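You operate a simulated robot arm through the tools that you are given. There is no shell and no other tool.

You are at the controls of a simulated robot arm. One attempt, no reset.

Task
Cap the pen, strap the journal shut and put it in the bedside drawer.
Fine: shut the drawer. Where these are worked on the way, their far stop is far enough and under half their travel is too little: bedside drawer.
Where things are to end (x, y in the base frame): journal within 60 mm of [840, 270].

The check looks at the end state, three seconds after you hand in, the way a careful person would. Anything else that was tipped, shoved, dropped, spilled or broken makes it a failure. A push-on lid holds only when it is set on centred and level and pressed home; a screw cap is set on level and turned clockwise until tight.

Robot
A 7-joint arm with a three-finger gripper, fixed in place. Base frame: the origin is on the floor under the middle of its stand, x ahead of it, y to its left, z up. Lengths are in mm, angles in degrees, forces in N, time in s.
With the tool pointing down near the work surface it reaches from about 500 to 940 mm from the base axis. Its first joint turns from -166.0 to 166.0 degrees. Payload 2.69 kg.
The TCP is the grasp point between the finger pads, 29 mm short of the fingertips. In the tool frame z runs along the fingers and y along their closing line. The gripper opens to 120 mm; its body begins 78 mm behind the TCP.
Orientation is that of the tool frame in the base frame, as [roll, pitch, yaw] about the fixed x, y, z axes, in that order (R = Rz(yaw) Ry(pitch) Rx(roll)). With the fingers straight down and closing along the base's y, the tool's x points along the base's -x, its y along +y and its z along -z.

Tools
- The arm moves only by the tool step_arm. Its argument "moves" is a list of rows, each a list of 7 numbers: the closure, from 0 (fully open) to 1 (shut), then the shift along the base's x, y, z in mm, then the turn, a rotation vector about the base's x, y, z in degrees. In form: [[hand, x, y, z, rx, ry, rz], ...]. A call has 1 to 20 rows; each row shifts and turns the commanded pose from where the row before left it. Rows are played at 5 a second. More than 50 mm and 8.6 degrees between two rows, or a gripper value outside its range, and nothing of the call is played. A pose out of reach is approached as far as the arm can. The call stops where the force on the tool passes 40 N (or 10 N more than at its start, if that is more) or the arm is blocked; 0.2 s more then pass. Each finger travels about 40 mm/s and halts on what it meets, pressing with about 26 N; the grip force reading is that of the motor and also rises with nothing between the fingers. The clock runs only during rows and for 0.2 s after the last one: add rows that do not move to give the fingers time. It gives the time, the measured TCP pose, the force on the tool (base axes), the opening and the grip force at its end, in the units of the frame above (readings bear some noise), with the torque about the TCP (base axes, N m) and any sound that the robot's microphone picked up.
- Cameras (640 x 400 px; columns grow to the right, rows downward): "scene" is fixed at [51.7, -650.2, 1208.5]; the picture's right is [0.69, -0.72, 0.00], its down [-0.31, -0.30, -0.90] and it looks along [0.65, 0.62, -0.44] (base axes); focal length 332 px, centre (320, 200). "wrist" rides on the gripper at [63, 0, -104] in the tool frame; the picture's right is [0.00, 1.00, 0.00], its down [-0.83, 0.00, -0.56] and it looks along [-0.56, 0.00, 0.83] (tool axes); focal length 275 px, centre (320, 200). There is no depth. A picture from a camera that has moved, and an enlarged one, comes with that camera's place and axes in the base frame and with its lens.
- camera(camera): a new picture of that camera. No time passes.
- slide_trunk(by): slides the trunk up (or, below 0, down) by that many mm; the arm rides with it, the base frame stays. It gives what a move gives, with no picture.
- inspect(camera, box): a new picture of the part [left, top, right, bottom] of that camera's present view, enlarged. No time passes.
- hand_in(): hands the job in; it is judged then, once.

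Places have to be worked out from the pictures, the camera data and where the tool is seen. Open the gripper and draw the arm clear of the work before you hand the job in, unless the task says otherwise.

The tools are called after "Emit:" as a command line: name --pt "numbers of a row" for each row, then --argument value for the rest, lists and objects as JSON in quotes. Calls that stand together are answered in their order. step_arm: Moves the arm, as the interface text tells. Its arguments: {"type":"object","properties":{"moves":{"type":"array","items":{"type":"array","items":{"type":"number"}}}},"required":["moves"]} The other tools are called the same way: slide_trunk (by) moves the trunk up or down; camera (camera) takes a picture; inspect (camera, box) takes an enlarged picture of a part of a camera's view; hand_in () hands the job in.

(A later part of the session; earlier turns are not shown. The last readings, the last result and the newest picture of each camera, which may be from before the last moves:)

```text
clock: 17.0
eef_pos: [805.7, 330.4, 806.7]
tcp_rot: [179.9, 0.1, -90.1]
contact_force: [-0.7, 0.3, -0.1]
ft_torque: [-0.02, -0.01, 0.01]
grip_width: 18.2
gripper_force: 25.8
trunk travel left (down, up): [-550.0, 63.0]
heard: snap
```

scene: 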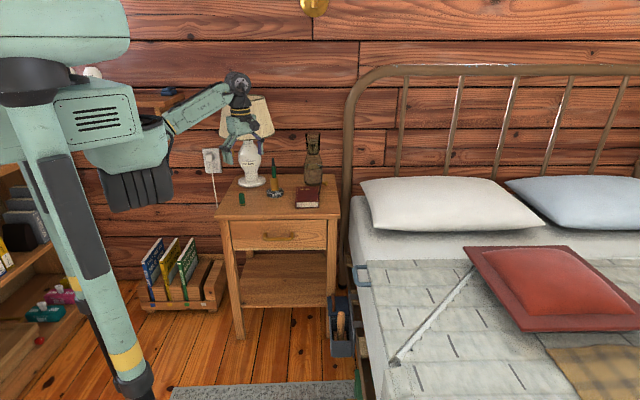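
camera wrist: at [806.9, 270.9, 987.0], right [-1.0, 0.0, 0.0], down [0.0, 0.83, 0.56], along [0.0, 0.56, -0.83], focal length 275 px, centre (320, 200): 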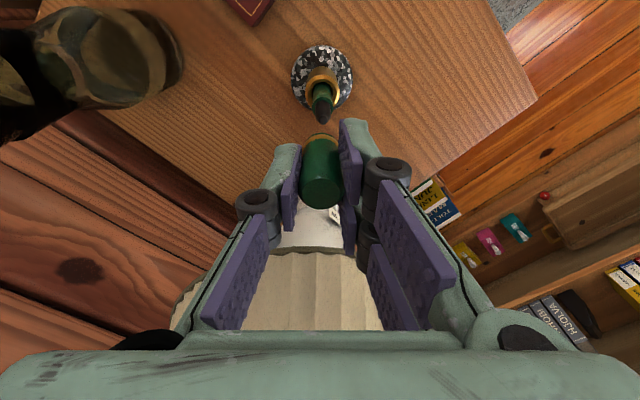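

A second snap with force gone — the cap may have popped off again as I lifted. Checking.

Emit:
inspect --camera "scene" --box '[264, 155, 304, 180]'

Emit:
inspect --camera "wrist" --box '[290, 90, 350, 160]'

```text
16.00 times, centred on (284, 168) of scene
camera zoom: at [51.7, -650.2, 1208.5], right [0.69, -0.72, 0.0], down [-0.31, -0.3, -0.9], along [0.65, 0.62, -0.44], focal length 5305 px, centre (896, 720)
```

zoom: 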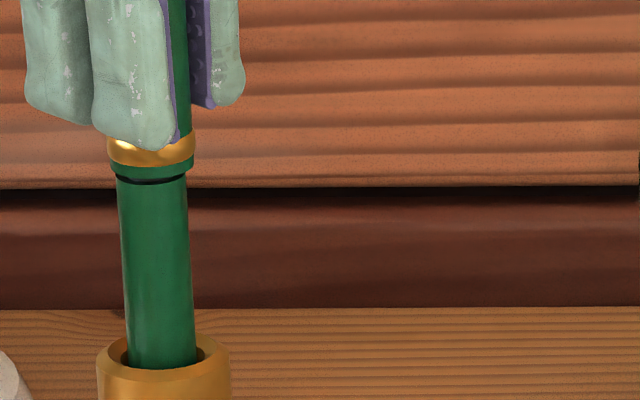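

```text
5.71 times, centred on (320, 125) of wrist
camera zoom: at [806.4, 268.1, 911.7], right [-1.0, 0.0, 0.0], down [0.0, 0.83, 0.56], along [0.0, 0.56, -0.83], focal length 1573 px, centre (320, 629)
```

zoom: 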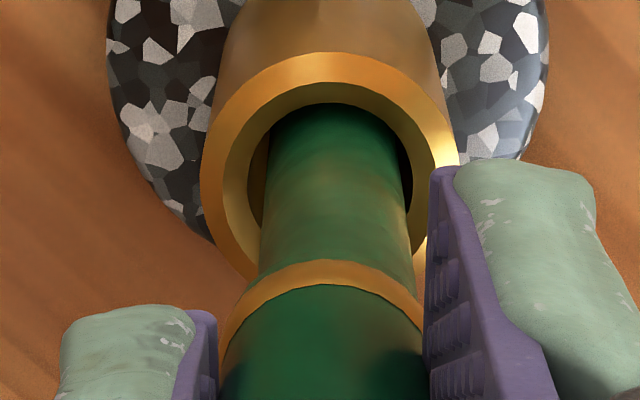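

The gap reappeared: lifting unsnapped it. I'll re-centre (−1.2, −0.4), press it on again, then release without lifting beyond the relaxed height.

Emit:
step_arm --pt "1 -0.6 -0.2 1 0 0 0" --pt "1 -0.6 -0.2 0 0 0 0" --pt "1 0 0 0 0 0 0"

Emit:
inspect --camera "scene" --box '[264, 155, 304, 180]'

Emit:
inspect --camera "wrist" --box '[290, 90, 350, 160]'

```text
clock: 17.8
eef_pos: [805.7, 329.6, 809.0]
tcp_rot: [-180.0, 0.0, -90.0]
contact_force: [0.2, -0.4, -0.9]
ft_torque: [0.0, -0.02, -0.03]
grip_width: 18.2
gripper_force: 26.5
trunk travel left (down, up): [-550.0, 63.0]
```

```text
16.00 times, centred on (284, 168) of scene
camera zoom: at [51.7, -650.2, 1208.5], right [0.69, -0.72, 0.0], down [-0.31, -0.3, -0.9], along [0.65, 0.62, -0.44], focal length 5305 px, centre (896, 720)
```

zoom: 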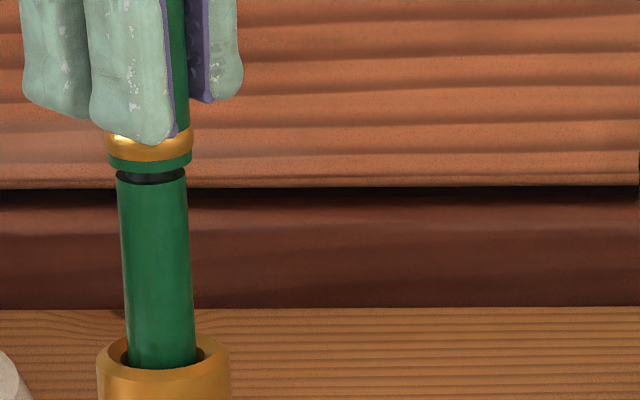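

```text
5.71 times, centred on (320, 125) of wrist
camera zoom: at [805.4, 267.6, 913.4], right [-1.0, -0.01, 0.0], down [0.0, 0.83, 0.56], along [0.0, 0.56, -0.83], focal length 1573 px, centre (320, 629)
```

zoom: 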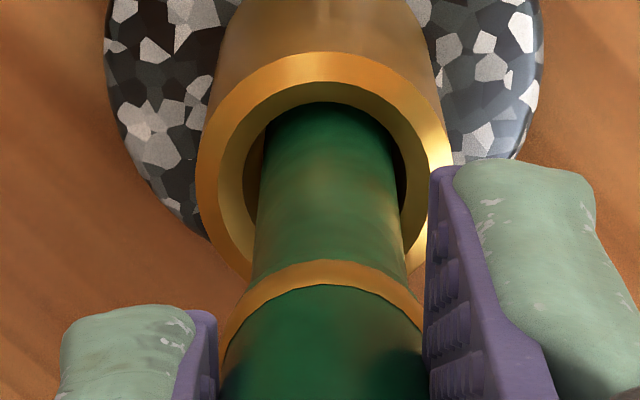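

Slight x offset of ~0.7 mm remains; correct by (−0.6, −0.5) and press down until it snaps.

Emit:
step_arm --pt "1 -0.6 -0.5 0 0 0 0" --pt "1 0 0 -3 0 0 0" --pt "1 0 0 -3 0 0 0" --pt "1 0 0 -3 0 0 0" --pt "1 0 0 0 0 0 0"

Emit:
inspect --camera "scene" --box '[264, 155, 304, 180]'

```text
clock: 19.0
eef_pos: [804.3, 328.5, 804.2]
tcp_rot: [-179.7, 0.2, -90.1]
contact_force: [1.9, 1.5, 28.6]
ft_torque: [0.11, -0.08, -0.01]
grip_width: 18.4
gripper_force: 25.8
trunk travel left (down, up): [-550.0, 63.0]
```

```text
16.00 times, centred on (284, 168) of scene
camera zoom: at [51.7, -650.2, 1208.5], right [0.69, -0.72, 0.0], down [-0.31, -0.3, -0.9], along [0.65, 0.62, -0.44], focal length 5305 px, centre (896, 720)
```

zoom: 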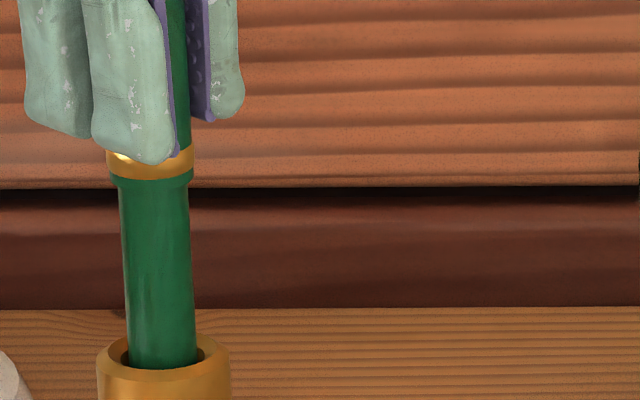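

No snap yet at 28.6 N. Pressing a little further.

Emit:
step_arm --pt "1 0 0 -1.5 0 0 0" --pt "1 0 0 0 0 0 0"

Emit:
inspect --camera "scene" --box '[264, 155, 304, 180]'

```text
clock: 19.6
eef_pos: [801.9, 328.0, 803.4]
tcp_rot: [-179.6, 0.2, -89.9]
contact_force: [2.4, 0.8, 38.0]
ft_torque: [0.09, -0.13, -0.02]
grip_width: 18.3
gripper_force: 26.0
trunk travel left (down, up): [-550.0, 63.0]
```

```text
16.00 times, centred on (284, 168) of scene
camera zoom: at [51.7, -650.2, 1208.5], right [0.69, -0.72, 0.0], down [-0.31, -0.3, -0.9], along [0.65, 0.62, -0.44], focal length 5305 px, centre (896, 720)
```

zoom: 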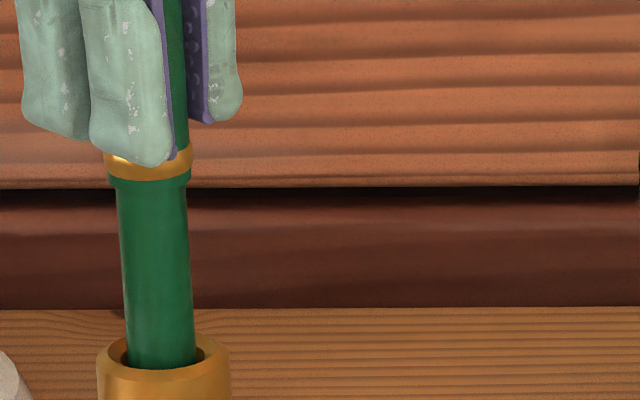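

38 N and no click this time. Checking lateral alignment in the wrist view under load.

Emit:
inspect --camera "wrist" --box '[290, 90, 350, 160]'

Emit:
inspect --camera "wrist" --box '[260, 60, 380, 220]'

Emit:
inspect --camera "scene" --box '[260, 160, 300, 200]'

```text
5.71 times, centred on (320, 125) of wrist
camera zoom: at [803.0, 266.1, 908.4], right [-1.0, 0.0, -0.01], down [-0.01, 0.83, 0.56], along [0.0, 0.56, -0.83], focal length 1573 px, centre (320, 629)
```

zoom: 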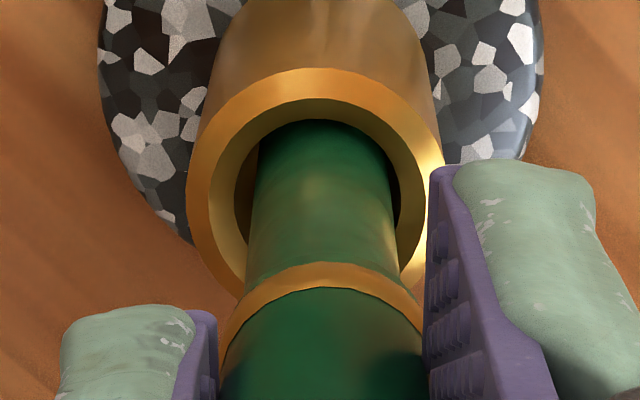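

```text
2.50 times, centred on (320, 140) of wrist
camera zoom: at [803.0, 266.1, 908.4], right [-1.0, 0.0, -0.01], down [-0.01, 0.83, 0.56], along [0.0, 0.56, -0.83], focal length 688 px, centre (320, 350)
```

zoom: 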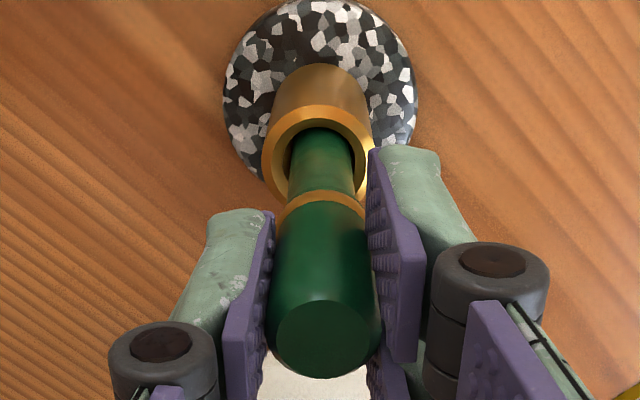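

```text
10.00 times, centred on (280, 180) of scene
camera zoom: at [51.7, -650.2, 1208.5], right [0.69, -0.72, 0.0], down [-0.31, -0.3, -0.9], along [0.65, 0.62, -0.44], focal length 3315 px, centre (720, 400)
```

zoom: 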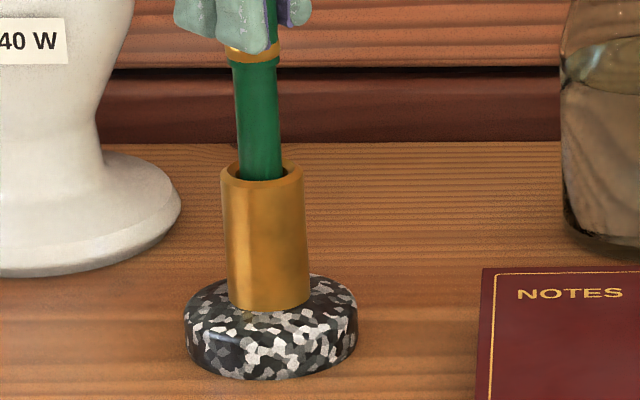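

Laterally aligned in x under load. I'll ease the load, go back to the lateral command where it first snapped (+1.0, +0.3), and press again.

Emit:
step_arm --pt "1 0 0 2 0 0 0" --pt "1 0.5 0.15 2 0 0 0" --pt "1 0.5 0.15 2 0 0 0" --pt "1 0 0 0 0 0 0"

Emit:
inspect --camera "scene" --box '[264, 155, 304, 180]'

Emit:
inspect --camera "wrist" --box '[290, 90, 350, 160]'

```text
clock: 20.6
eef_pos: [805.3, 328.8, 803.9]
tcp_rot: [179.9, 0.0, -90.0]
contact_force: [0.2, 0.6, 12.1]
ft_torque: [-0.01, -0.01, 0.0]
grip_width: 18.1
gripper_force: 25.8
trunk travel left (down, up): [-550.0, 63.0]
```

```text
16.00 times, centred on (284, 168) of scene
camera zoom: at [51.7, -650.2, 1208.5], right [0.69, -0.72, 0.0], down [-0.31, -0.3, -0.9], along [0.65, 0.62, -0.44], focal length 5305 px, centre (896, 720)
```

zoom: 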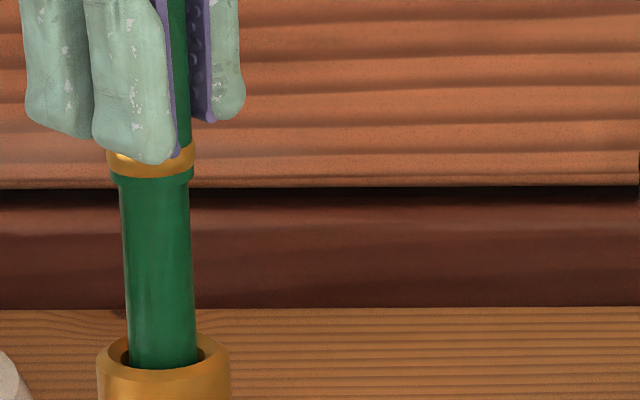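

```text
5.71 times, centred on (320, 125) of wrist
camera zoom: at [805.2, 266.8, 908.7], right [-1.0, 0.0, 0.0], down [0.0, 0.83, 0.56], along [0.0, 0.56, -0.83], focal length 1573 px, centre (320, 629)
```

zoom: 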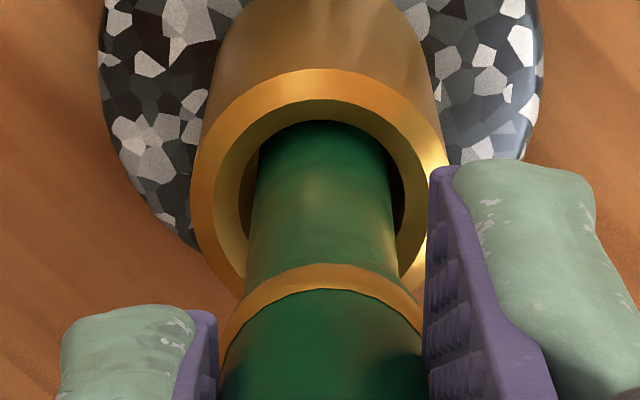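

Lateral load is now zero and the cap is coaxial with the pen. Pressing again from this centred state.

Emit:
step_arm --pt "1 0 0 -2 0 0 0" --pt "1 0 0 -2 0 0 0" --pt "1 0 0 -1.5 0 0 0" --pt "1 0 0 0 0 0 0" --pt "1 0 0 0 0 0 0"

Emit:
inspect --camera "scene" --box '[264, 155, 304, 180]'

```text
clock: 21.8
eef_pos: [803.4, 327.6, 802.2]
tcp_rot: [-179.7, 0.2, -90.0]
contact_force: [-0.1, -0.2, 33.5]
ft_torque: [0.02, -0.04, 0.02]
grip_width: 18.0
gripper_force: 26.0
trunk travel left (down, up): [-550.0, 63.0]
```

```text
16.00 times, centred on (284, 168) of scene
camera zoom: at [51.7, -650.2, 1208.5], right [0.69, -0.72, 0.0], down [-0.31, -0.3, -0.9], along [0.65, 0.62, -0.44], focal length 5305 px, centre (896, 720)
```

zoom: 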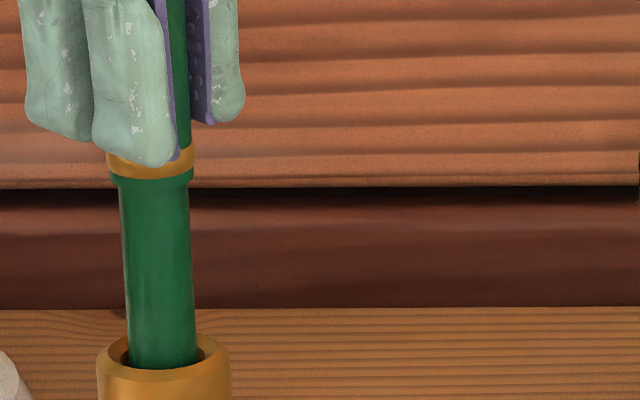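

Still 33.5 N with zero side load and no new click; the rim is flush and slightly deeper than at the first snap. I'll relax the load, open the fingers slightly and look at how the cap sits on its own.

Emit:
step_arm --pt "1 0 0 2 0 0 0" --pt "1 0 0 2 0 0 0" --pt "1 0 0 0 0 0 0"

```text
clock: 22.6
eef_pos: [803.1, 329.1, 802.7]
tcp_rot: [180.0, 0.1, -90.0]
contact_force: [-0.3, 0.1, 17.4]
ft_torque: [0.03, -0.06, -0.01]
grip_width: 17.8
gripper_force: 26.0
trunk travel left (down, up): [-550.0, 63.0]
```

Emit:
step_arm --pt "1 0 0 1 0 0 0" --pt "0.85 0 0 0 0 0 0" --pt "0.8 0 0 0 0 0 0" --pt "0.7 0 0 0 0 0 0" --pt "0.6 0 0 0 0 0 0" --pt "0.6 0 0 0 0 0 0" --pt "0.6 0 0 0 0 0 0"

Emit:
inspect --camera "scene" --box '[264, 145, 304, 180]'

Emit:
inspect --camera "wrist" --box '[260, 60, 380, 220]'

```text
clock: 24.2
eef_pos: [805.9, 328.3, 802.8]
tcp_rot: [180.0, -0.1, -90.0]
contact_force: [0.3, 0.3, 0.1]
ft_torque: [0.01, -0.02, 0.02]
grip_width: 47.7
gripper_force: 0.1
trunk travel left (down, up): [-550.0, 63.0]
```

```text
11.43 times, centred on (284, 162) of scene
camera zoom: at [51.7, -650.2, 1208.5], right [0.69, -0.72, 0.0], down [-0.31, -0.3, -0.9], along [0.65, 0.62, -0.44], focal length 3789 px, centre (731, 629)
```

zoom: 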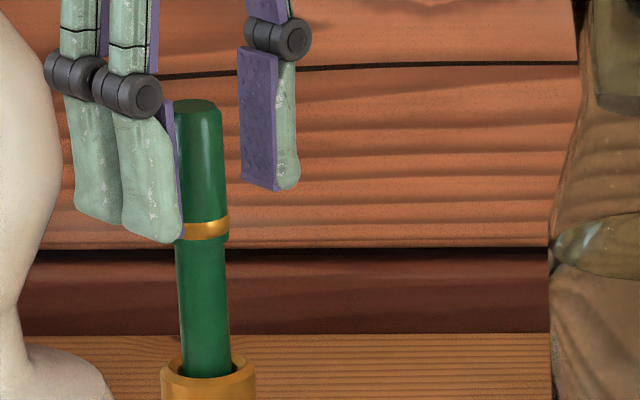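

```text
2.50 times, centred on (320, 140) of wrist
camera zoom: at [805.6, 267.4, 908.3], right [-1.0, 0.0, 0.0], down [0.0, 0.83, 0.56], along [0.0, 0.56, -0.83], focal length 688 px, centre (320, 350)
```

zoom: 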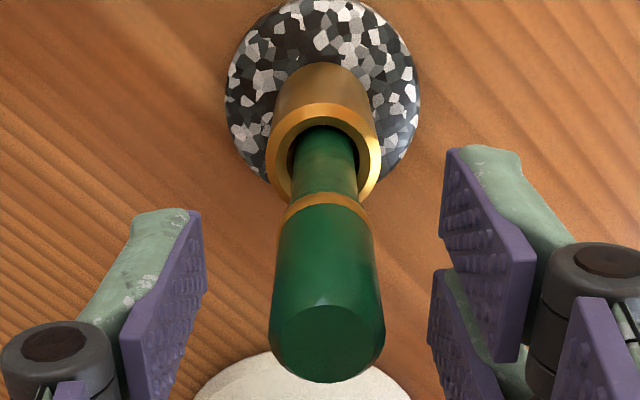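

The cap sits flush and coaxial on its own. To be sure it is home, I'll rise, close the fingers above it, and press down on its top.

Emit:
step_arm --pt "0.6 0 0 20 0 0 0" --pt "0.6 0 0 25 0 0 0" --pt "0.6 -1 0 15 0 0 0" --pt "1 0 0 0 0 0 0" --pt "1 0 0 0 0 0 0" --pt "1 0 0 0 0 0 0" --pt "1 0 0 0 0 0 0" --pt "1 0 0 0 0 0 0"

Emit:
inspect --camera "scene" --box '[264, 135, 304, 180]'

Emit:
inspect --camera "wrist" --box '[260, 60, 380, 220]'

```text
clock: 26.0
eef_pos: [804.7, 329.9, 863.3]
tcp_rot: [180.0, 0.0, -90.0]
contact_force: [-0.2, -0.1, 0.3]
ft_torque: [-0.03, 0.0, -0.03]
grip_width: 0.0
gripper_force: 25.6
trunk travel left (down, up): [-550.0, 63.0]
```

```text
8.89 times, centred on (284, 158) of scene
camera zoom: at [51.7, -650.2, 1208.5], right [0.69, -0.72, 0.0], down [-0.31, -0.3, -0.9], along [0.65, 0.62, -0.44], focal length 2947 px, centre (640, 578)
```

zoom: 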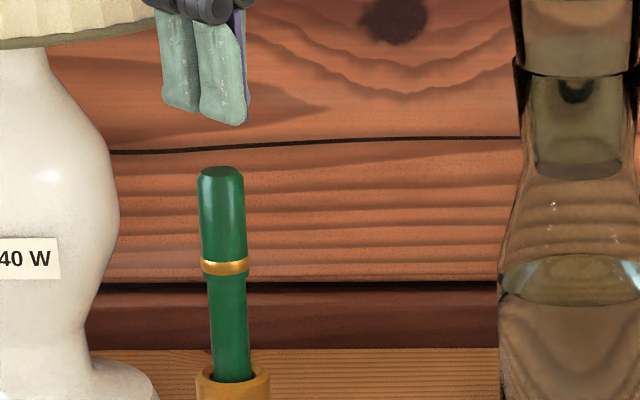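

```text
2.50 times, centred on (320, 140) of wrist
camera zoom: at [804.2, 267.5, 968.1], right [-1.0, 0.0, 0.0], down [0.0, 0.83, 0.56], along [0.0, 0.56, -0.83], focal length 688 px, centre (320, 350)
```

zoom: 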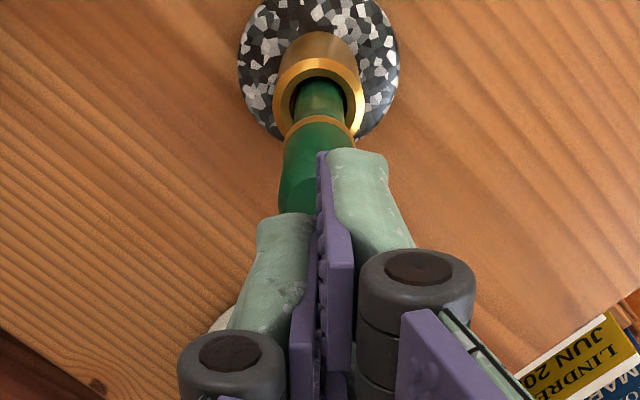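

Fingers are shut right above the cap. Lowering onto the cap top in small steps.

Emit:
step_arm --pt "1 0 0 -10 0 0 0" --pt "1 0 0 -8 0 0 0" --pt "1 0 0 -4 0 0 0" --pt "1 0 0 -3 0 0 0" --pt "1 0 0 -3 0 0 0" --pt "1 0 0 -2 0 0 0" --pt "1 0 0 -2 0 0 0" --pt "1 0 0 0 0 0 0"

Emit:
inspect --camera "scene" --box '[264, 135, 304, 180]'

```text
clock: 27.8
eef_pos: [803.3, 328.4, 835.1]
tcp_rot: [-179.8, 0.2, -90.0]
contact_force: [-0.7, -0.5, 24.5]
ft_torque: [0.0, 0.01, 0.0]
grip_width: 5.9
gripper_force: 26.2
trunk travel left (down, up): [-550.0, 63.0]
```

```text
8.89 times, centred on (284, 158) of scene
camera zoom: at [51.7, -650.2, 1208.5], right [0.69, -0.72, 0.0], down [-0.31, -0.3, -0.9], along [0.65, 0.62, -0.44], focal length 2947 px, centre (640, 578)
```

zoom: 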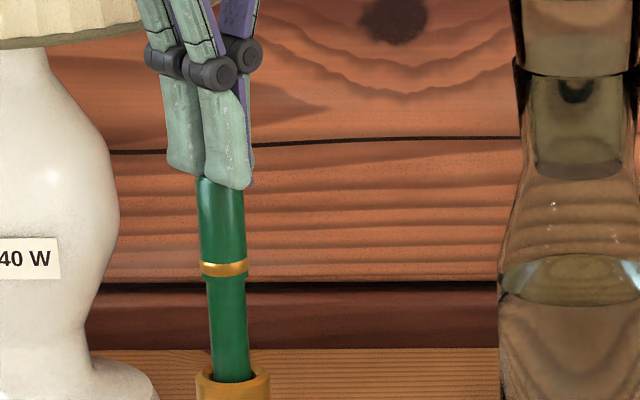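

24 N on the cap top with no movement; a bit more pressure to confirm it is home.

Emit:
step_arm --pt "1 0 0 -1.5 0 0 0" --pt "1 0 0 -1.5 0 0 0" --pt "1 0 0 0 0 0 0"

Emit:
inspect --camera "scene" --box '[264, 135, 304, 180]'

```text
clock: 28.8
eef_pos: [805.6, 329.7, 835.4]
tcp_rot: [-179.5, 0.3, -90.2]
contact_force: [0.7, -1.1, 19.1]
ft_torque: [0.0, 0.02, 0.01]
grip_width: 6.2
gripper_force: 26.0
trunk travel left (down, up): [-550.0, 63.0]
stopped in row 3: the force on the tool passed its limit at 40 N (the readings are from after the stop); the commanded pose is now the measured one
```

```text
8.89 times, centred on (284, 158) of scene
camera zoom: at [51.7, -650.2, 1208.5], right [0.69, -0.72, 0.0], down [-0.31, -0.3, -0.9], along [0.65, 0.62, -0.44], focal length 2947 px, centre (640, 578)
```

zoom: 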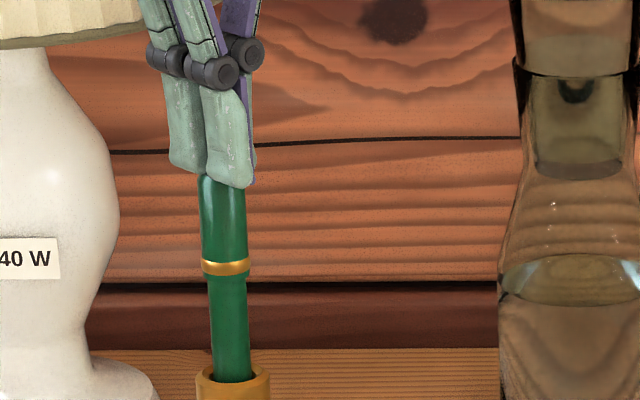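

Pressed to 40 N from above; the cap is bottomed. Because the second "snap" was a pop-off, I want to verify retention: rise, re-grip the cap, and lift a few millimetres to see whether the pen follows.

Emit:
step_arm --pt "1 0 0 10 0 0 0" --pt "1 0 0 20 0 0 0" --pt "0.6 0 0 0 0 0 0" --pt "0.6 0 0 0 0 0 0" --pt "0.6 0 0 0 0 0 0" --pt "0.6 0 0 0 0 0 0"

Emit:
inspect --camera "scene" --box '[264, 135, 304, 180]'

Emit:
inspect --camera "wrist" --box '[260, 60, 380, 220]'

```text
clock: 30.2
eef_pos: [804.4, 329.8, 861.6]
tcp_rot: [-179.8, 0.2, -89.9]
contact_force: [0.3, 0.4, 0.6]
ft_torque: [-0.02, -0.01, 0.02]
grip_width: 48.4
gripper_force: 0.1
trunk travel left (down, up): [-550.0, 63.0]
```

```text
8.89 times, centred on (284, 158) of scene
camera zoom: at [51.7, -650.2, 1208.5], right [0.69, -0.72, 0.0], down [-0.31, -0.3, -0.9], along [0.65, 0.62, -0.44], focal length 2947 px, centre (640, 578)
```

zoom: 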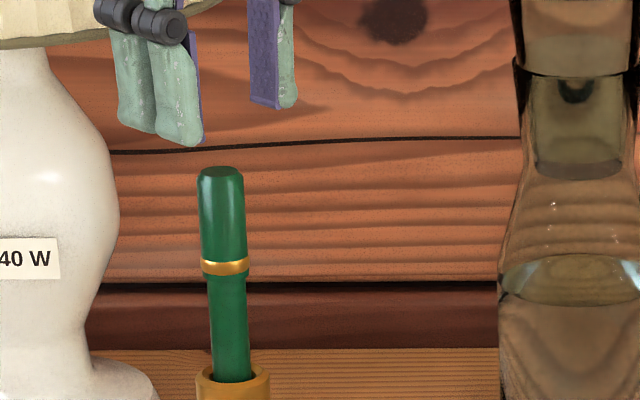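

```text
2.50 times, centred on (320, 140) of wrist
camera zoom: at [805.0, 267.4, 966.4], right [-1.0, 0.0, 0.0], down [-0.01, 0.83, 0.56], along [0.0, 0.56, -0.83], focal length 688 px, centre (320, 350)
```

zoom: 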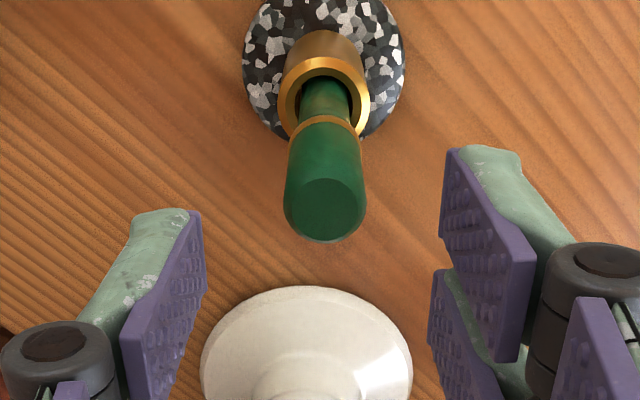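

Emit:
step_arm --pt "0.6 -0.7 0 -20 0 0 0" --pt "0.6 0 0 -20 0 0 0" --pt "0.6 0 0 -18 0 0 0" --pt "0.75 0 0 0 0 0 0" --pt "0.85 0 0 0 0 0 0" --pt "1 0 0 0 0 0 0" --pt "1 0 0 0 0 0 0" --pt "1 0 0 0 0 0 0"

Emit:
inspect --camera "scene" --box '[264, 150, 304, 185]'

Emit:
inspect --camera "wrist" --box '[260, 60, 380, 220]'

```text
clock: 32.0
eef_pos: [804.3, 328.9, 803.1]
tcp_rot: [-179.8, 0.1, -90.0]
contact_force: [0.0, 0.3, -0.5]
ft_torque: [-0.03, 0.02, -0.03]
grip_width: 18.2
gripper_force: 25.5
trunk travel left (down, up): [-550.0, 63.0]
```

```text
11.43 times, centred on (284, 168) of scene
camera zoom: at [51.7, -650.2, 1208.5], right [0.69, -0.72, 0.0], down [-0.31, -0.3, -0.9], along [0.65, 0.62, -0.44], focal length 3789 px, centre (731, 571)
```

zoom: 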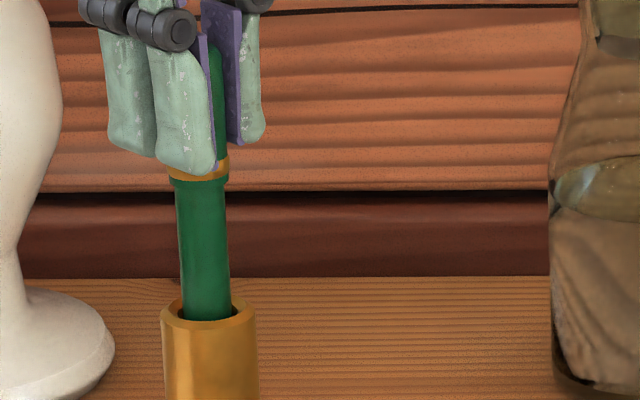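

```text
2.50 times, centred on (320, 140) of wrist
camera zoom: at [804.7, 267.5, 907.9], right [-1.0, 0.0, 0.0], down [-0.01, 0.83, 0.56], along [0.0, 0.56, -0.83], focal length 688 px, centre (320, 350)
```

zoom: 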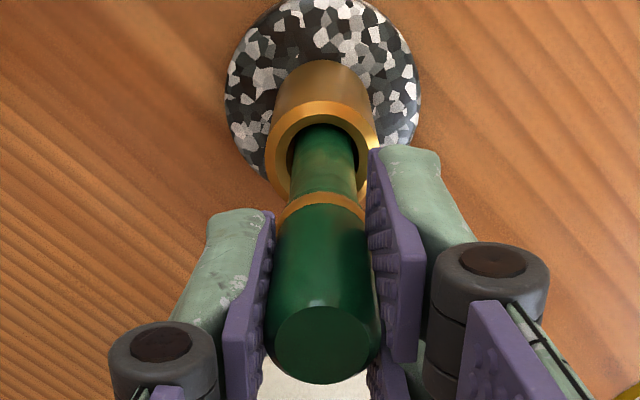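

Gripped with no load. Now a slow 4 mm lift to test whether the pen comes along.

Emit:
step_arm --pt "1 0 0 1 0 0 0" --pt "1 0 0 1 0 0 0" --pt "1 0 0 1 0 0 0" --pt "1 0 0 1 0 0 0" --pt "1 0 0 0 0 0 0"

Emit:
inspect --camera "scene" --box '[264, 150, 304, 185]'

Emit:
inspect --camera "wrist" --box '[290, 90, 350, 160]'

```text
clock: 33.2
eef_pos: [804.2, 328.3, 807.2]
tcp_rot: [-179.8, 0.2, -90.0]
contact_force: [0.3, -0.6, -0.1]
ft_torque: [0.01, -0.01, 0.06]
grip_width: 18.2
gripper_force: 25.4
trunk travel left (down, up): [-550.0, 63.0]
```

```text
11.43 times, centred on (284, 168) of scene
camera zoom: at [51.7, -650.2, 1208.5], right [0.69, -0.72, 0.0], down [-0.31, -0.3, -0.9], along [0.65, 0.62, -0.44], focal length 3789 px, centre (731, 571)
```

zoom: 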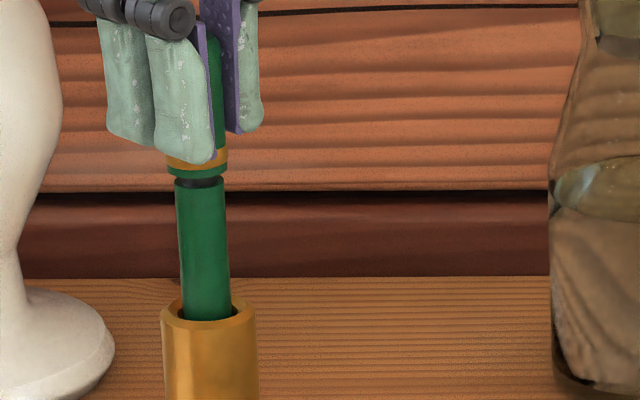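

```text
5.71 times, centred on (320, 125) of wrist
camera zoom: at [804.4, 267.6, 911.9], right [-1.0, 0.0, 0.0], down [-0.01, 0.83, 0.56], along [0.0, 0.56, -0.83], focal length 1573 px, centre (320, 629)
```

zoom: 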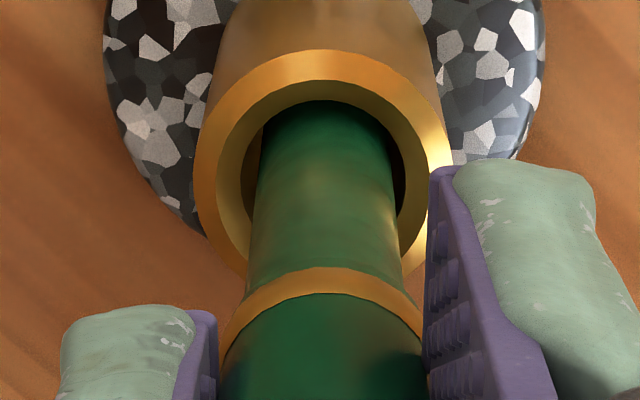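

The cap lifted off freely — so it is not latched (good that I tested). I'll lift it ~25 mm to re-arm, re-level the tool and re-check the cap's alignment before pressing afresh.

Emit:
step_arm --pt "1 0 0 10 0 0 0" --pt "1 0 0 10 -0.2 0.2 0" --pt "1 0 0 15 0 0 0" --pt "1 0 0 20 0 0 0" --pt "1 0 0 0 0 0 0" --pt "1 0 0 0 0 0 0"

Emit:
inspect --camera "scene" --box '[264, 140, 304, 175]'

Emit:
inspect --camera "wrist" --box '[260, 60, 380, 220]'

```text
clock: 34.6
eef_pos: [804.8, 329.6, 862.5]
tcp_rot: [-180.0, 0.0, -90.0]
contact_force: [0.4, 0.2, -0.3]
ft_torque: [0.01, -0.01, -0.02]
grip_width: 18.1
gripper_force: 26.2
trunk travel left (down, up): [-550.0, 63.0]
```

```text
11.43 times, centred on (284, 158) of scene
camera zoom: at [51.7, -650.2, 1208.5], right [0.69, -0.72, 0.0], down [-0.31, -0.3, -0.9], along [0.65, 0.62, -0.44], focal length 3789 px, centre (731, 686)
```

zoom: 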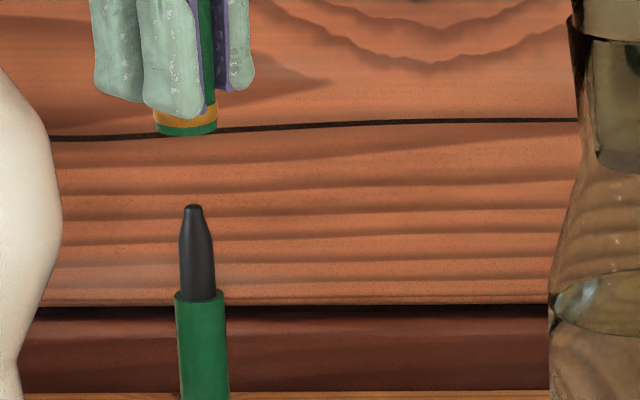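

```text
2.50 times, centred on (320, 140) of wrist
camera zoom: at [804.6, 267.9, 967.4], right [-1.0, 0.0, 0.0], down [0.0, 0.83, 0.56], along [0.0, 0.56, -0.83], focal length 688 px, centre (320, 350)
```

zoom: 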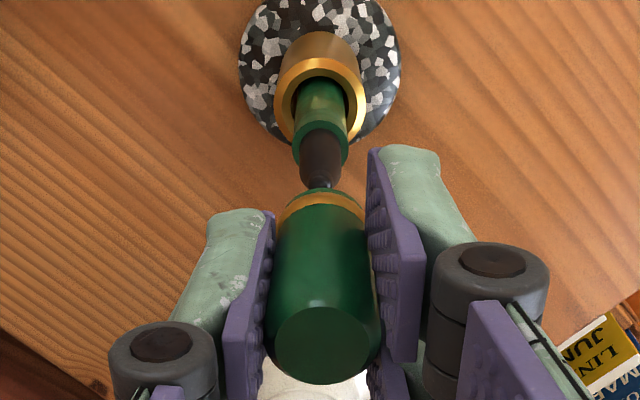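

Re-armed view: pen vertical, x aligned, cap ~1 mm toward +y. I'll shift −0.9 in y and lower to just above the shoulder, then check again.

Emit:
step_arm --pt "1 0 -0.9 0 0 0 0" --pt "1 0 0 -15 0 0 0" --pt "1 0 0 -15 0 0 0" --pt "1 0 0 -12 0 0 0" --pt "1 0 0 -10 0 0 0" --pt "1 0 0 0 0 0 0" --pt "1 0 0 0 0 0 0"

Emit:
inspect --camera "scene" --box '[264, 155, 304, 180]'

Emit:
inspect --camera "wrist" --box '[290, 90, 350, 160]'

```text
clock: 36.2
eef_pos: [804.4, 328.5, 809.8]
tcp_rot: [-180.0, 0.0, -90.0]
contact_force: [0.2, -0.6, -0.6]
ft_torque: [-0.01, -0.01, -0.01]
grip_width: 17.8
gripper_force: 26.1
trunk travel left (down, up): [-550.0, 63.0]
```

```text
16.00 times, centred on (284, 168) of scene
camera zoom: at [51.7, -650.2, 1208.5], right [0.69, -0.72, 0.0], down [-0.31, -0.3, -0.9], along [0.65, 0.62, -0.44], focal length 5305 px, centre (896, 720)
```

zoom: 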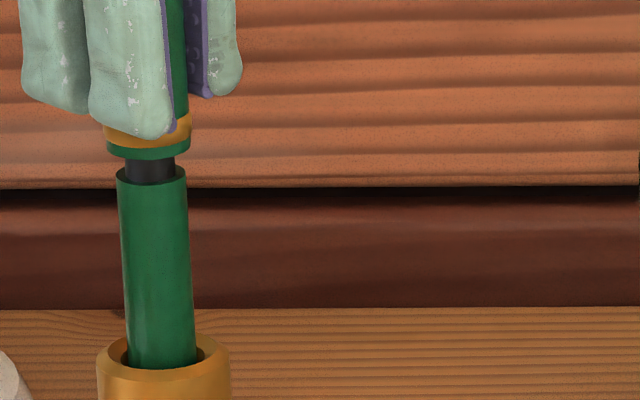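

```text
5.71 times, centred on (320, 125) of wrist
camera zoom: at [804.2, 266.6, 915.2], right [-1.0, 0.0, 0.0], down [0.0, 0.83, 0.56], along [0.0, 0.56, -0.83], focal length 1573 px, centre (320, 629)
```

zoom: 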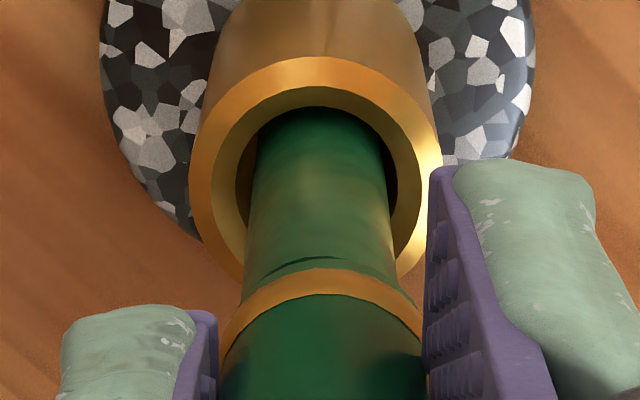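

Small corrections (+0.4, −0.35), then a fresh press.

Emit:
step_arm --pt "1 0.4 -0.35 0 0 0 0" --pt "1 0 0 0 0 0 0" --pt "1 0 0 -4 0 0 0" --pt "1 0 0 -4 0 0 0" --pt "1 0 0 -4 0 0 0" --pt "1 0 0 0 0 0 0"

Emit:
inspect --camera "scene" --box '[264, 155, 304, 180]'

Emit:
inspect --camera "wrist" --box '[290, 90, 350, 160]'

```text
clock: 37.6
eef_pos: [804.8, 327.2, 803.3]
tcp_rot: [-179.6, 0.3, -90.0]
contact_force: [3.5, 7.3, 24.1]
ft_torque: [0.57, -0.23, 0.02]
grip_width: 18.4
gripper_force: 26.1
trunk travel left (down, up): [-550.0, 63.0]
heard: snap
```

```text
16.00 times, centred on (284, 168) of scene
camera zoom: at [51.7, -650.2, 1208.5], right [0.69, -0.72, 0.0], down [-0.31, -0.3, -0.9], along [0.65, 0.62, -0.44], focal length 5305 px, centre (896, 720)
```

zoom: 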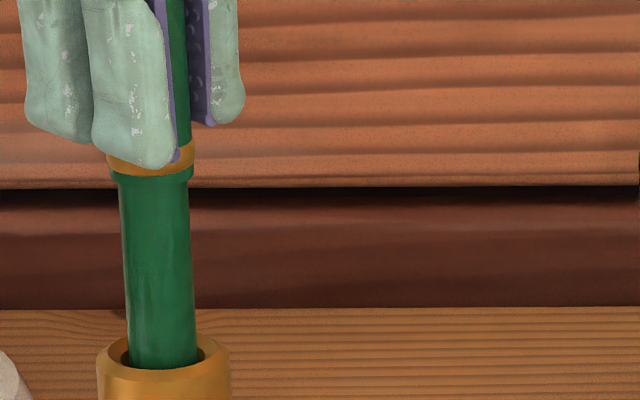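

```text
5.71 times, centred on (320, 125) of wrist
camera zoom: at [803.8, 266.2, 907.6], right [-1.0, 0.0, -0.01], down [-0.01, 0.83, 0.56], along [0.0, 0.56, -0.83], focal length 1573 px, centre (320, 629)
```

zoom: 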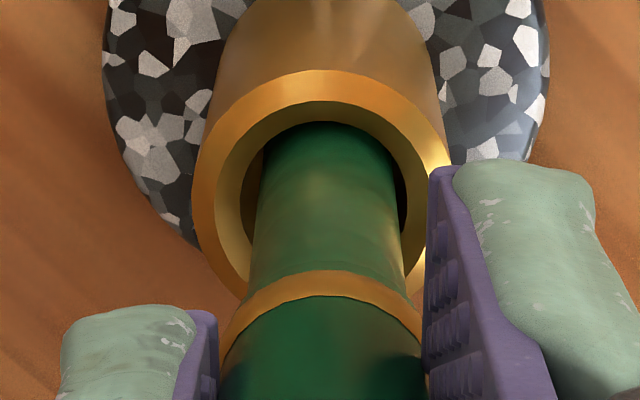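

Snap again on a fresh approach. This time I won't relieve or shift anything: I'll open the fingers directly so the load only drops.

Emit:
step_arm --pt "0.8 0 0 0 0 0 0" --pt "0.6 0 0 0 0 0 0" --pt "0.6 0 0 0 0 0 0" --pt "0.6 0 0 0 0 0 0"

Emit:
inspect --camera "scene" --box '[264, 150, 304, 180]'

Emit:
inspect --camera "wrist" --box '[260, 60, 380, 220]'

```text
clock: 38.6
eef_pos: [804.8, 328.0, 799.4]
tcp_rot: [180.0, 0.0, -90.1]
contact_force: [0.3, -0.4, -0.5]
ft_torque: [-0.02, -0.02, -0.02]
grip_width: 48.1
gripper_force: 0.0
trunk travel left (down, up): [-550.0, 63.0]
```

```text
13.33 times, centred on (284, 165) of scene
camera zoom: at [51.7, -650.2, 1208.5], right [0.69, -0.72, 0.0], down [-0.31, -0.3, -0.9], along [0.65, 0.62, -0.44], focal length 4421 px, centre (800, 667)
```

zoom: 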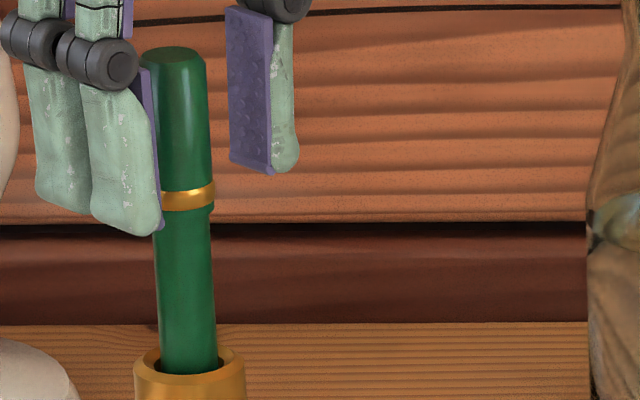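

```text
2.50 times, centred on (320, 140) of wrist
camera zoom: at [804.8, 266.2, 903.3], right [-1.0, 0.0, 0.0], down [0.0, 0.83, 0.56], along [0.0, 0.56, -0.83], focal length 688 px, centre (320, 350)
```

zoom: 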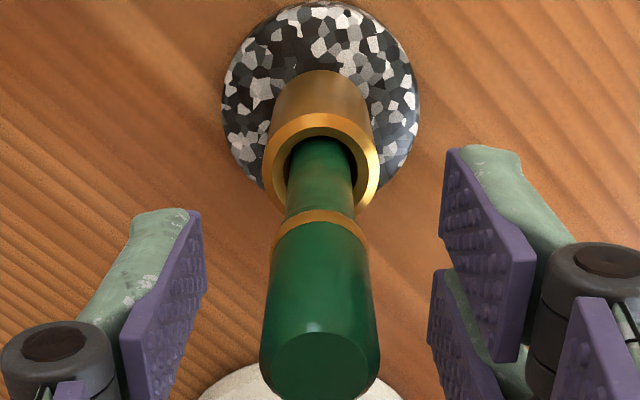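

No pop on release — the cap is latched. I'll rise straight up clear of the cap and then move to view the journal and strap from its open side.

Emit:
step_arm --pt "0.6 0 0 20 0 0 0" --pt "0.6 0 0 25 0 0 0" --pt "0.6 0 0 30 0 0 0" --pt "0.6 5 -40 10 0 0 0" --pt "0.6 10 -45 0 0 0 0" --pt "0.6 15 -45 0 0 0 0" --pt "0.6 15 -45 0 0 0 0" --pt "0.6 15 -45 0 0 0 0" --pt "0.6 0 0 0 0 0 0"

Emit:
camera --camera "wrist"

Emit:
inspect --camera "scene" --box '[220, 100, 380, 220]'

```text
clock: 40.6
eef_pos: [863.4, 108.9, 882.8]
tcp_rot: [-180.0, 0.0, -90.0]
contact_force: [0.1, -0.9, 0.7]
ft_torque: [0.01, -0.01, -0.01]
grip_width: 47.9
gripper_force: 0.0
trunk travel left (down, up): [-550.0, 63.0]
```

```text
taken
camera wrist: at [865.0, 46.2, 987.7], right [-1.0, 0.0, 0.0], down [0.0, 0.83, 0.56], along [0.0, 0.56, -0.83], focal length 275 px, centre (320, 200)
```

wrist: 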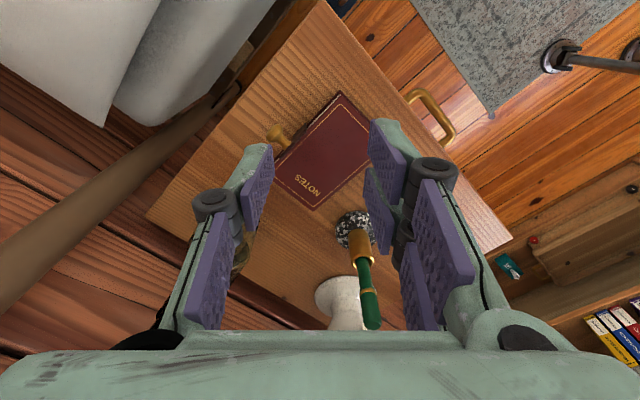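

```text
3.33 times, centred on (300, 160) of scene
camera zoom: at [51.7, -650.2, 1208.5], right [0.69, -0.72, 0.0], down [-0.31, -0.3, -0.9], along [0.65, 0.62, -0.44], focal length 1105 px, centre (387, 333)
```

zoom: 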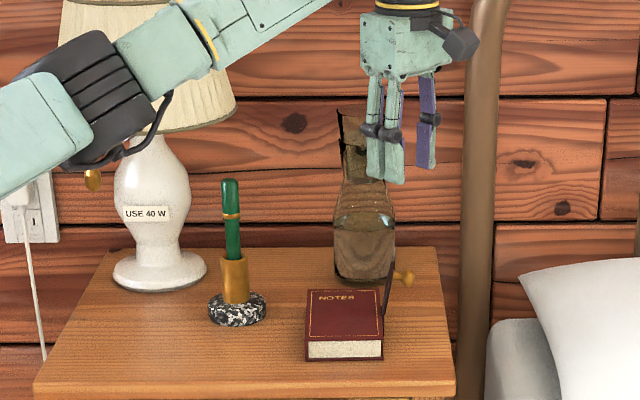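

Pen is capped. Now zooming on the journal and strap.

Emit:
inspect --camera "wrist" --box '[220, 80, 400, 220]'

Emit:
inspect --camera "scene" --box '[290, 170, 335, 215]'

```text
2.86 times, centred on (310, 150) of wrist
camera zoom: at [865.0, 46.2, 987.7], right [-1.0, 0.0, 0.0], down [0.0, 0.83, 0.56], along [0.0, 0.56, -0.83], focal length 786 px, centre (349, 343)
```

zoom: 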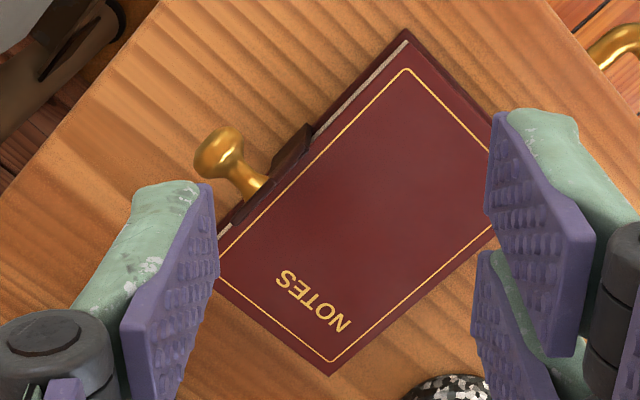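

```text
8.89 times, centred on (312, 192) of scene
camera zoom: at [51.7, -650.2, 1208.5], right [0.69, -0.72, 0.0], down [-0.31, -0.3, -0.9], along [0.65, 0.62, -0.44], focal length 2947 px, centre (387, 267)
```

zoom: 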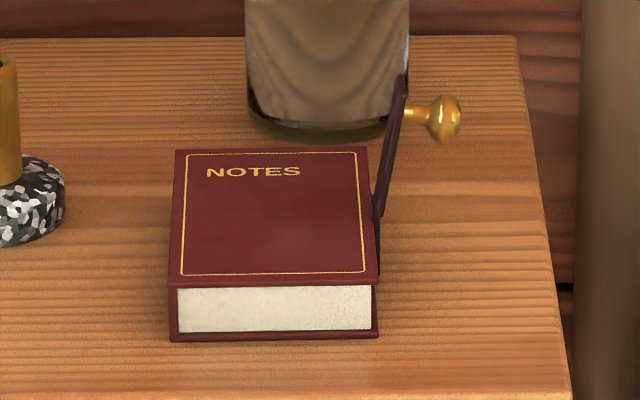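

The journal's long axis runs ~45° in the base frame; strap hinge is on its right edge and the knob ball is near (912,149,713). I'll rotate the tool −45° so the closing line runs across the journal, open fully, and hover above the strap.

Emit:
step_arm --pt "0.4 1.9 11 -5 0 0 -7.5" --pt "0.2 1.9 11 -10 0 0 -7.5" --pt "0 1.9 11 -15 0 0 -7.5" --pt "0 1.9 11 -15 0 0 -7.5" --pt "0 1.9 11 -15 0 0 -7.5" --pt "0 1.9 11 -15 0 0 -7.5" --pt "0 0 0 0 0 0 0" --pt "0 0 0 0 0 0 0"

Emit:
camera --camera "wrist"

Emit:
inspect --camera "scene" --box '[240, 100, 360, 220]'

```text
clock: 42.4
eef_pos: [875.7, 174.7, 807.9]
tcp_rot: [180.0, 0.0, -135.1]
contact_force: [-0.4, 0.4, -0.3]
ft_torque: [0.0, 0.01, -0.02]
grip_width: 119.9
gripper_force: 0.1
trunk travel left (down, up): [-550.0, 63.0]
```

```text
taken
camera wrist: at [831.6, 131.3, 912.9], right [-0.71, 0.7, 0.0], down [0.59, 0.59, 0.56], along [0.39, 0.39, -0.83], focal length 275 px, centre (320, 200)
```

wrist: 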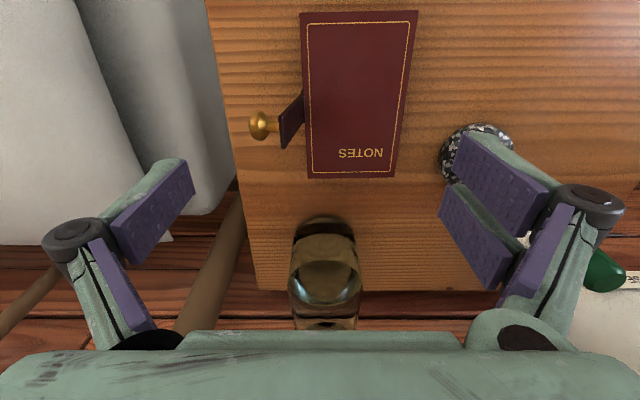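

```text
3.33 times, centred on (300, 160) of scene
camera zoom: at [51.7, -650.2, 1208.5], right [0.69, -0.72, 0.0], down [-0.31, -0.3, -0.9], along [0.65, 0.62, -0.44], focal length 1105 px, centre (387, 333)
```

zoom: 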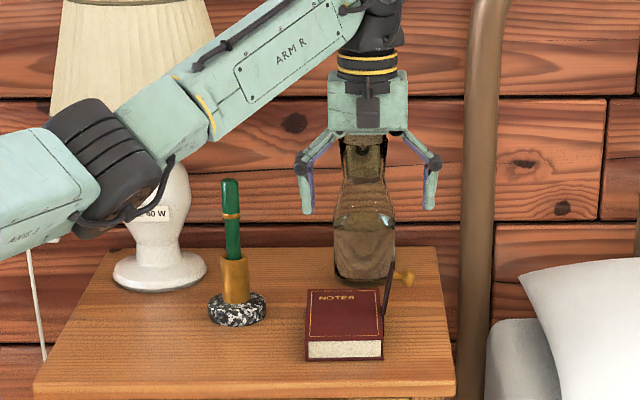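

Journal measured: r 419–510 mm, f 679–819 (45° frame), knob ball at r≈538. Lowering so the right finger is outside the knob and the left fingers are above the cover, tips at z≈698.

Emit:
step_arm --pt "0 0 0 -30 0 0 0" --pt "0 0 0 -30 0 0 0" --pt "0 0 0 -20 0 0 0" --pt "0 0 0 0 0 0 0"

Emit:
camera --camera "wrist"

Emit:
inspect --camera "scene" --box '[280, 140, 345, 215]'

```text
clock: 43.4
eef_pos: [876.1, 174.9, 728.5]
tcp_rot: [-180.0, 0.0, -135.1]
contact_force: [0.2, -0.2, 0.0]
ft_torque: [0.01, 0.0, 0.0]
grip_width: 120.1
gripper_force: 0.0
trunk travel left (down, up): [-550.0, 63.0]
```

```text
taken
camera wrist: at [831.2, 130.9, 833.5], right [-0.71, 0.7, 0.0], down [0.59, 0.59, 0.56], along [0.39, 0.39, -0.83], focal length 275 px, centre (320, 200)
```

wrist: 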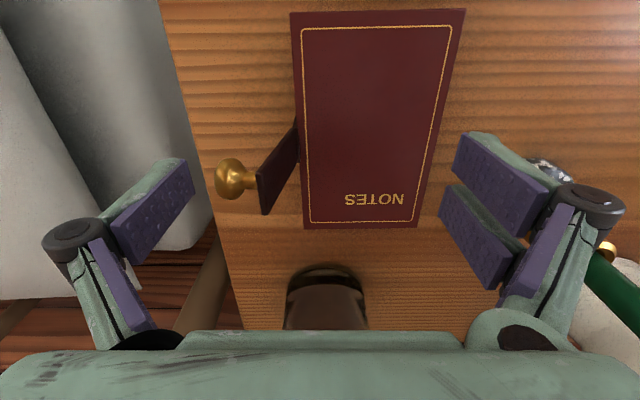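

```text
5.33 times, centred on (312, 178) of scene
camera zoom: at [51.7, -650.2, 1208.5], right [0.69, -0.72, 0.0], down [-0.31, -0.3, -0.9], along [0.65, 0.62, -0.44], focal length 1768 px, centre (360, 320)
```

zoom: 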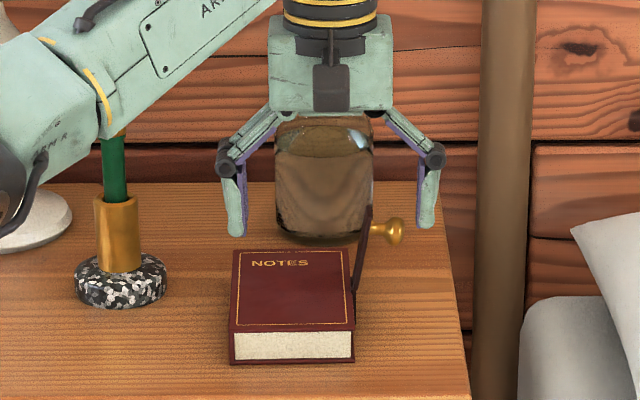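

Right finger is ~10 mm outside the knob. Sweeping left (−r) slowly so it pushes the knob and strap over the cover.

Emit:
step_arm --pt "0 -4 4 0 0 0 0" --pt "0 -4 4 0 0 0 0" --pt "0 -4 4 0 0 0 0" --pt "0 -4 4 0 0 0 0" --pt "0 -4 4 0 0 0 0" --pt "0 -4 4 0 0 0 0" --pt "0 -4 4 0 0 0 0" --pt "0 0 0 0 0 0 0"

Emit:
camera --camera "wrist"

Emit:
inspect --camera "scene" --box '[280, 140, 345, 215]'

```text
clock: 45.2
eef_pos: [847.3, 202.4, 727.6]
tcp_rot: [-180.0, -0.1, -135.0]
contact_force: [-0.6, 0.2, -0.4]
ft_torque: [0.0, 0.01, -0.02]
grip_width: 119.8
gripper_force: 0.0
trunk travel left (down, up): [-550.0, 63.0]
```

```text
taken
camera wrist: at [803.5, 159.2, 833.3], right [-0.71, 0.7, 0.0], down [0.59, 0.59, 0.56], along [0.39, 0.39, -0.83], focal length 275 px, centre (320, 200)
```

wrist: 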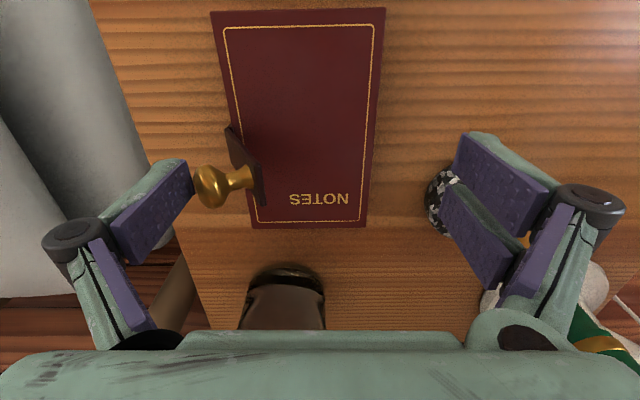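

```text
5.33 times, centred on (312, 178) of scene
camera zoom: at [51.7, -650.2, 1208.5], right [0.69, -0.72, 0.0], down [-0.31, -0.3, -0.9], along [0.65, 0.62, -0.44], focal length 1768 px, centre (360, 320)
```

zoom: 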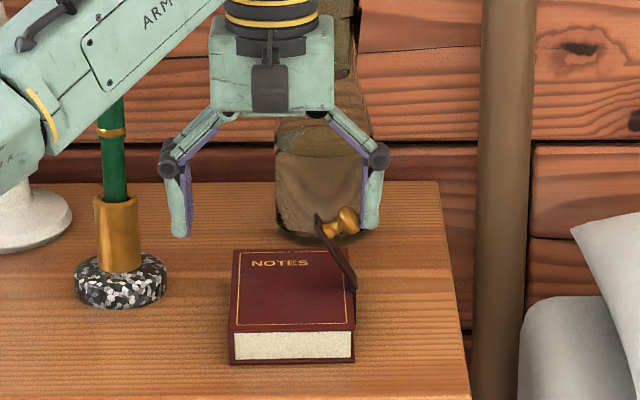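

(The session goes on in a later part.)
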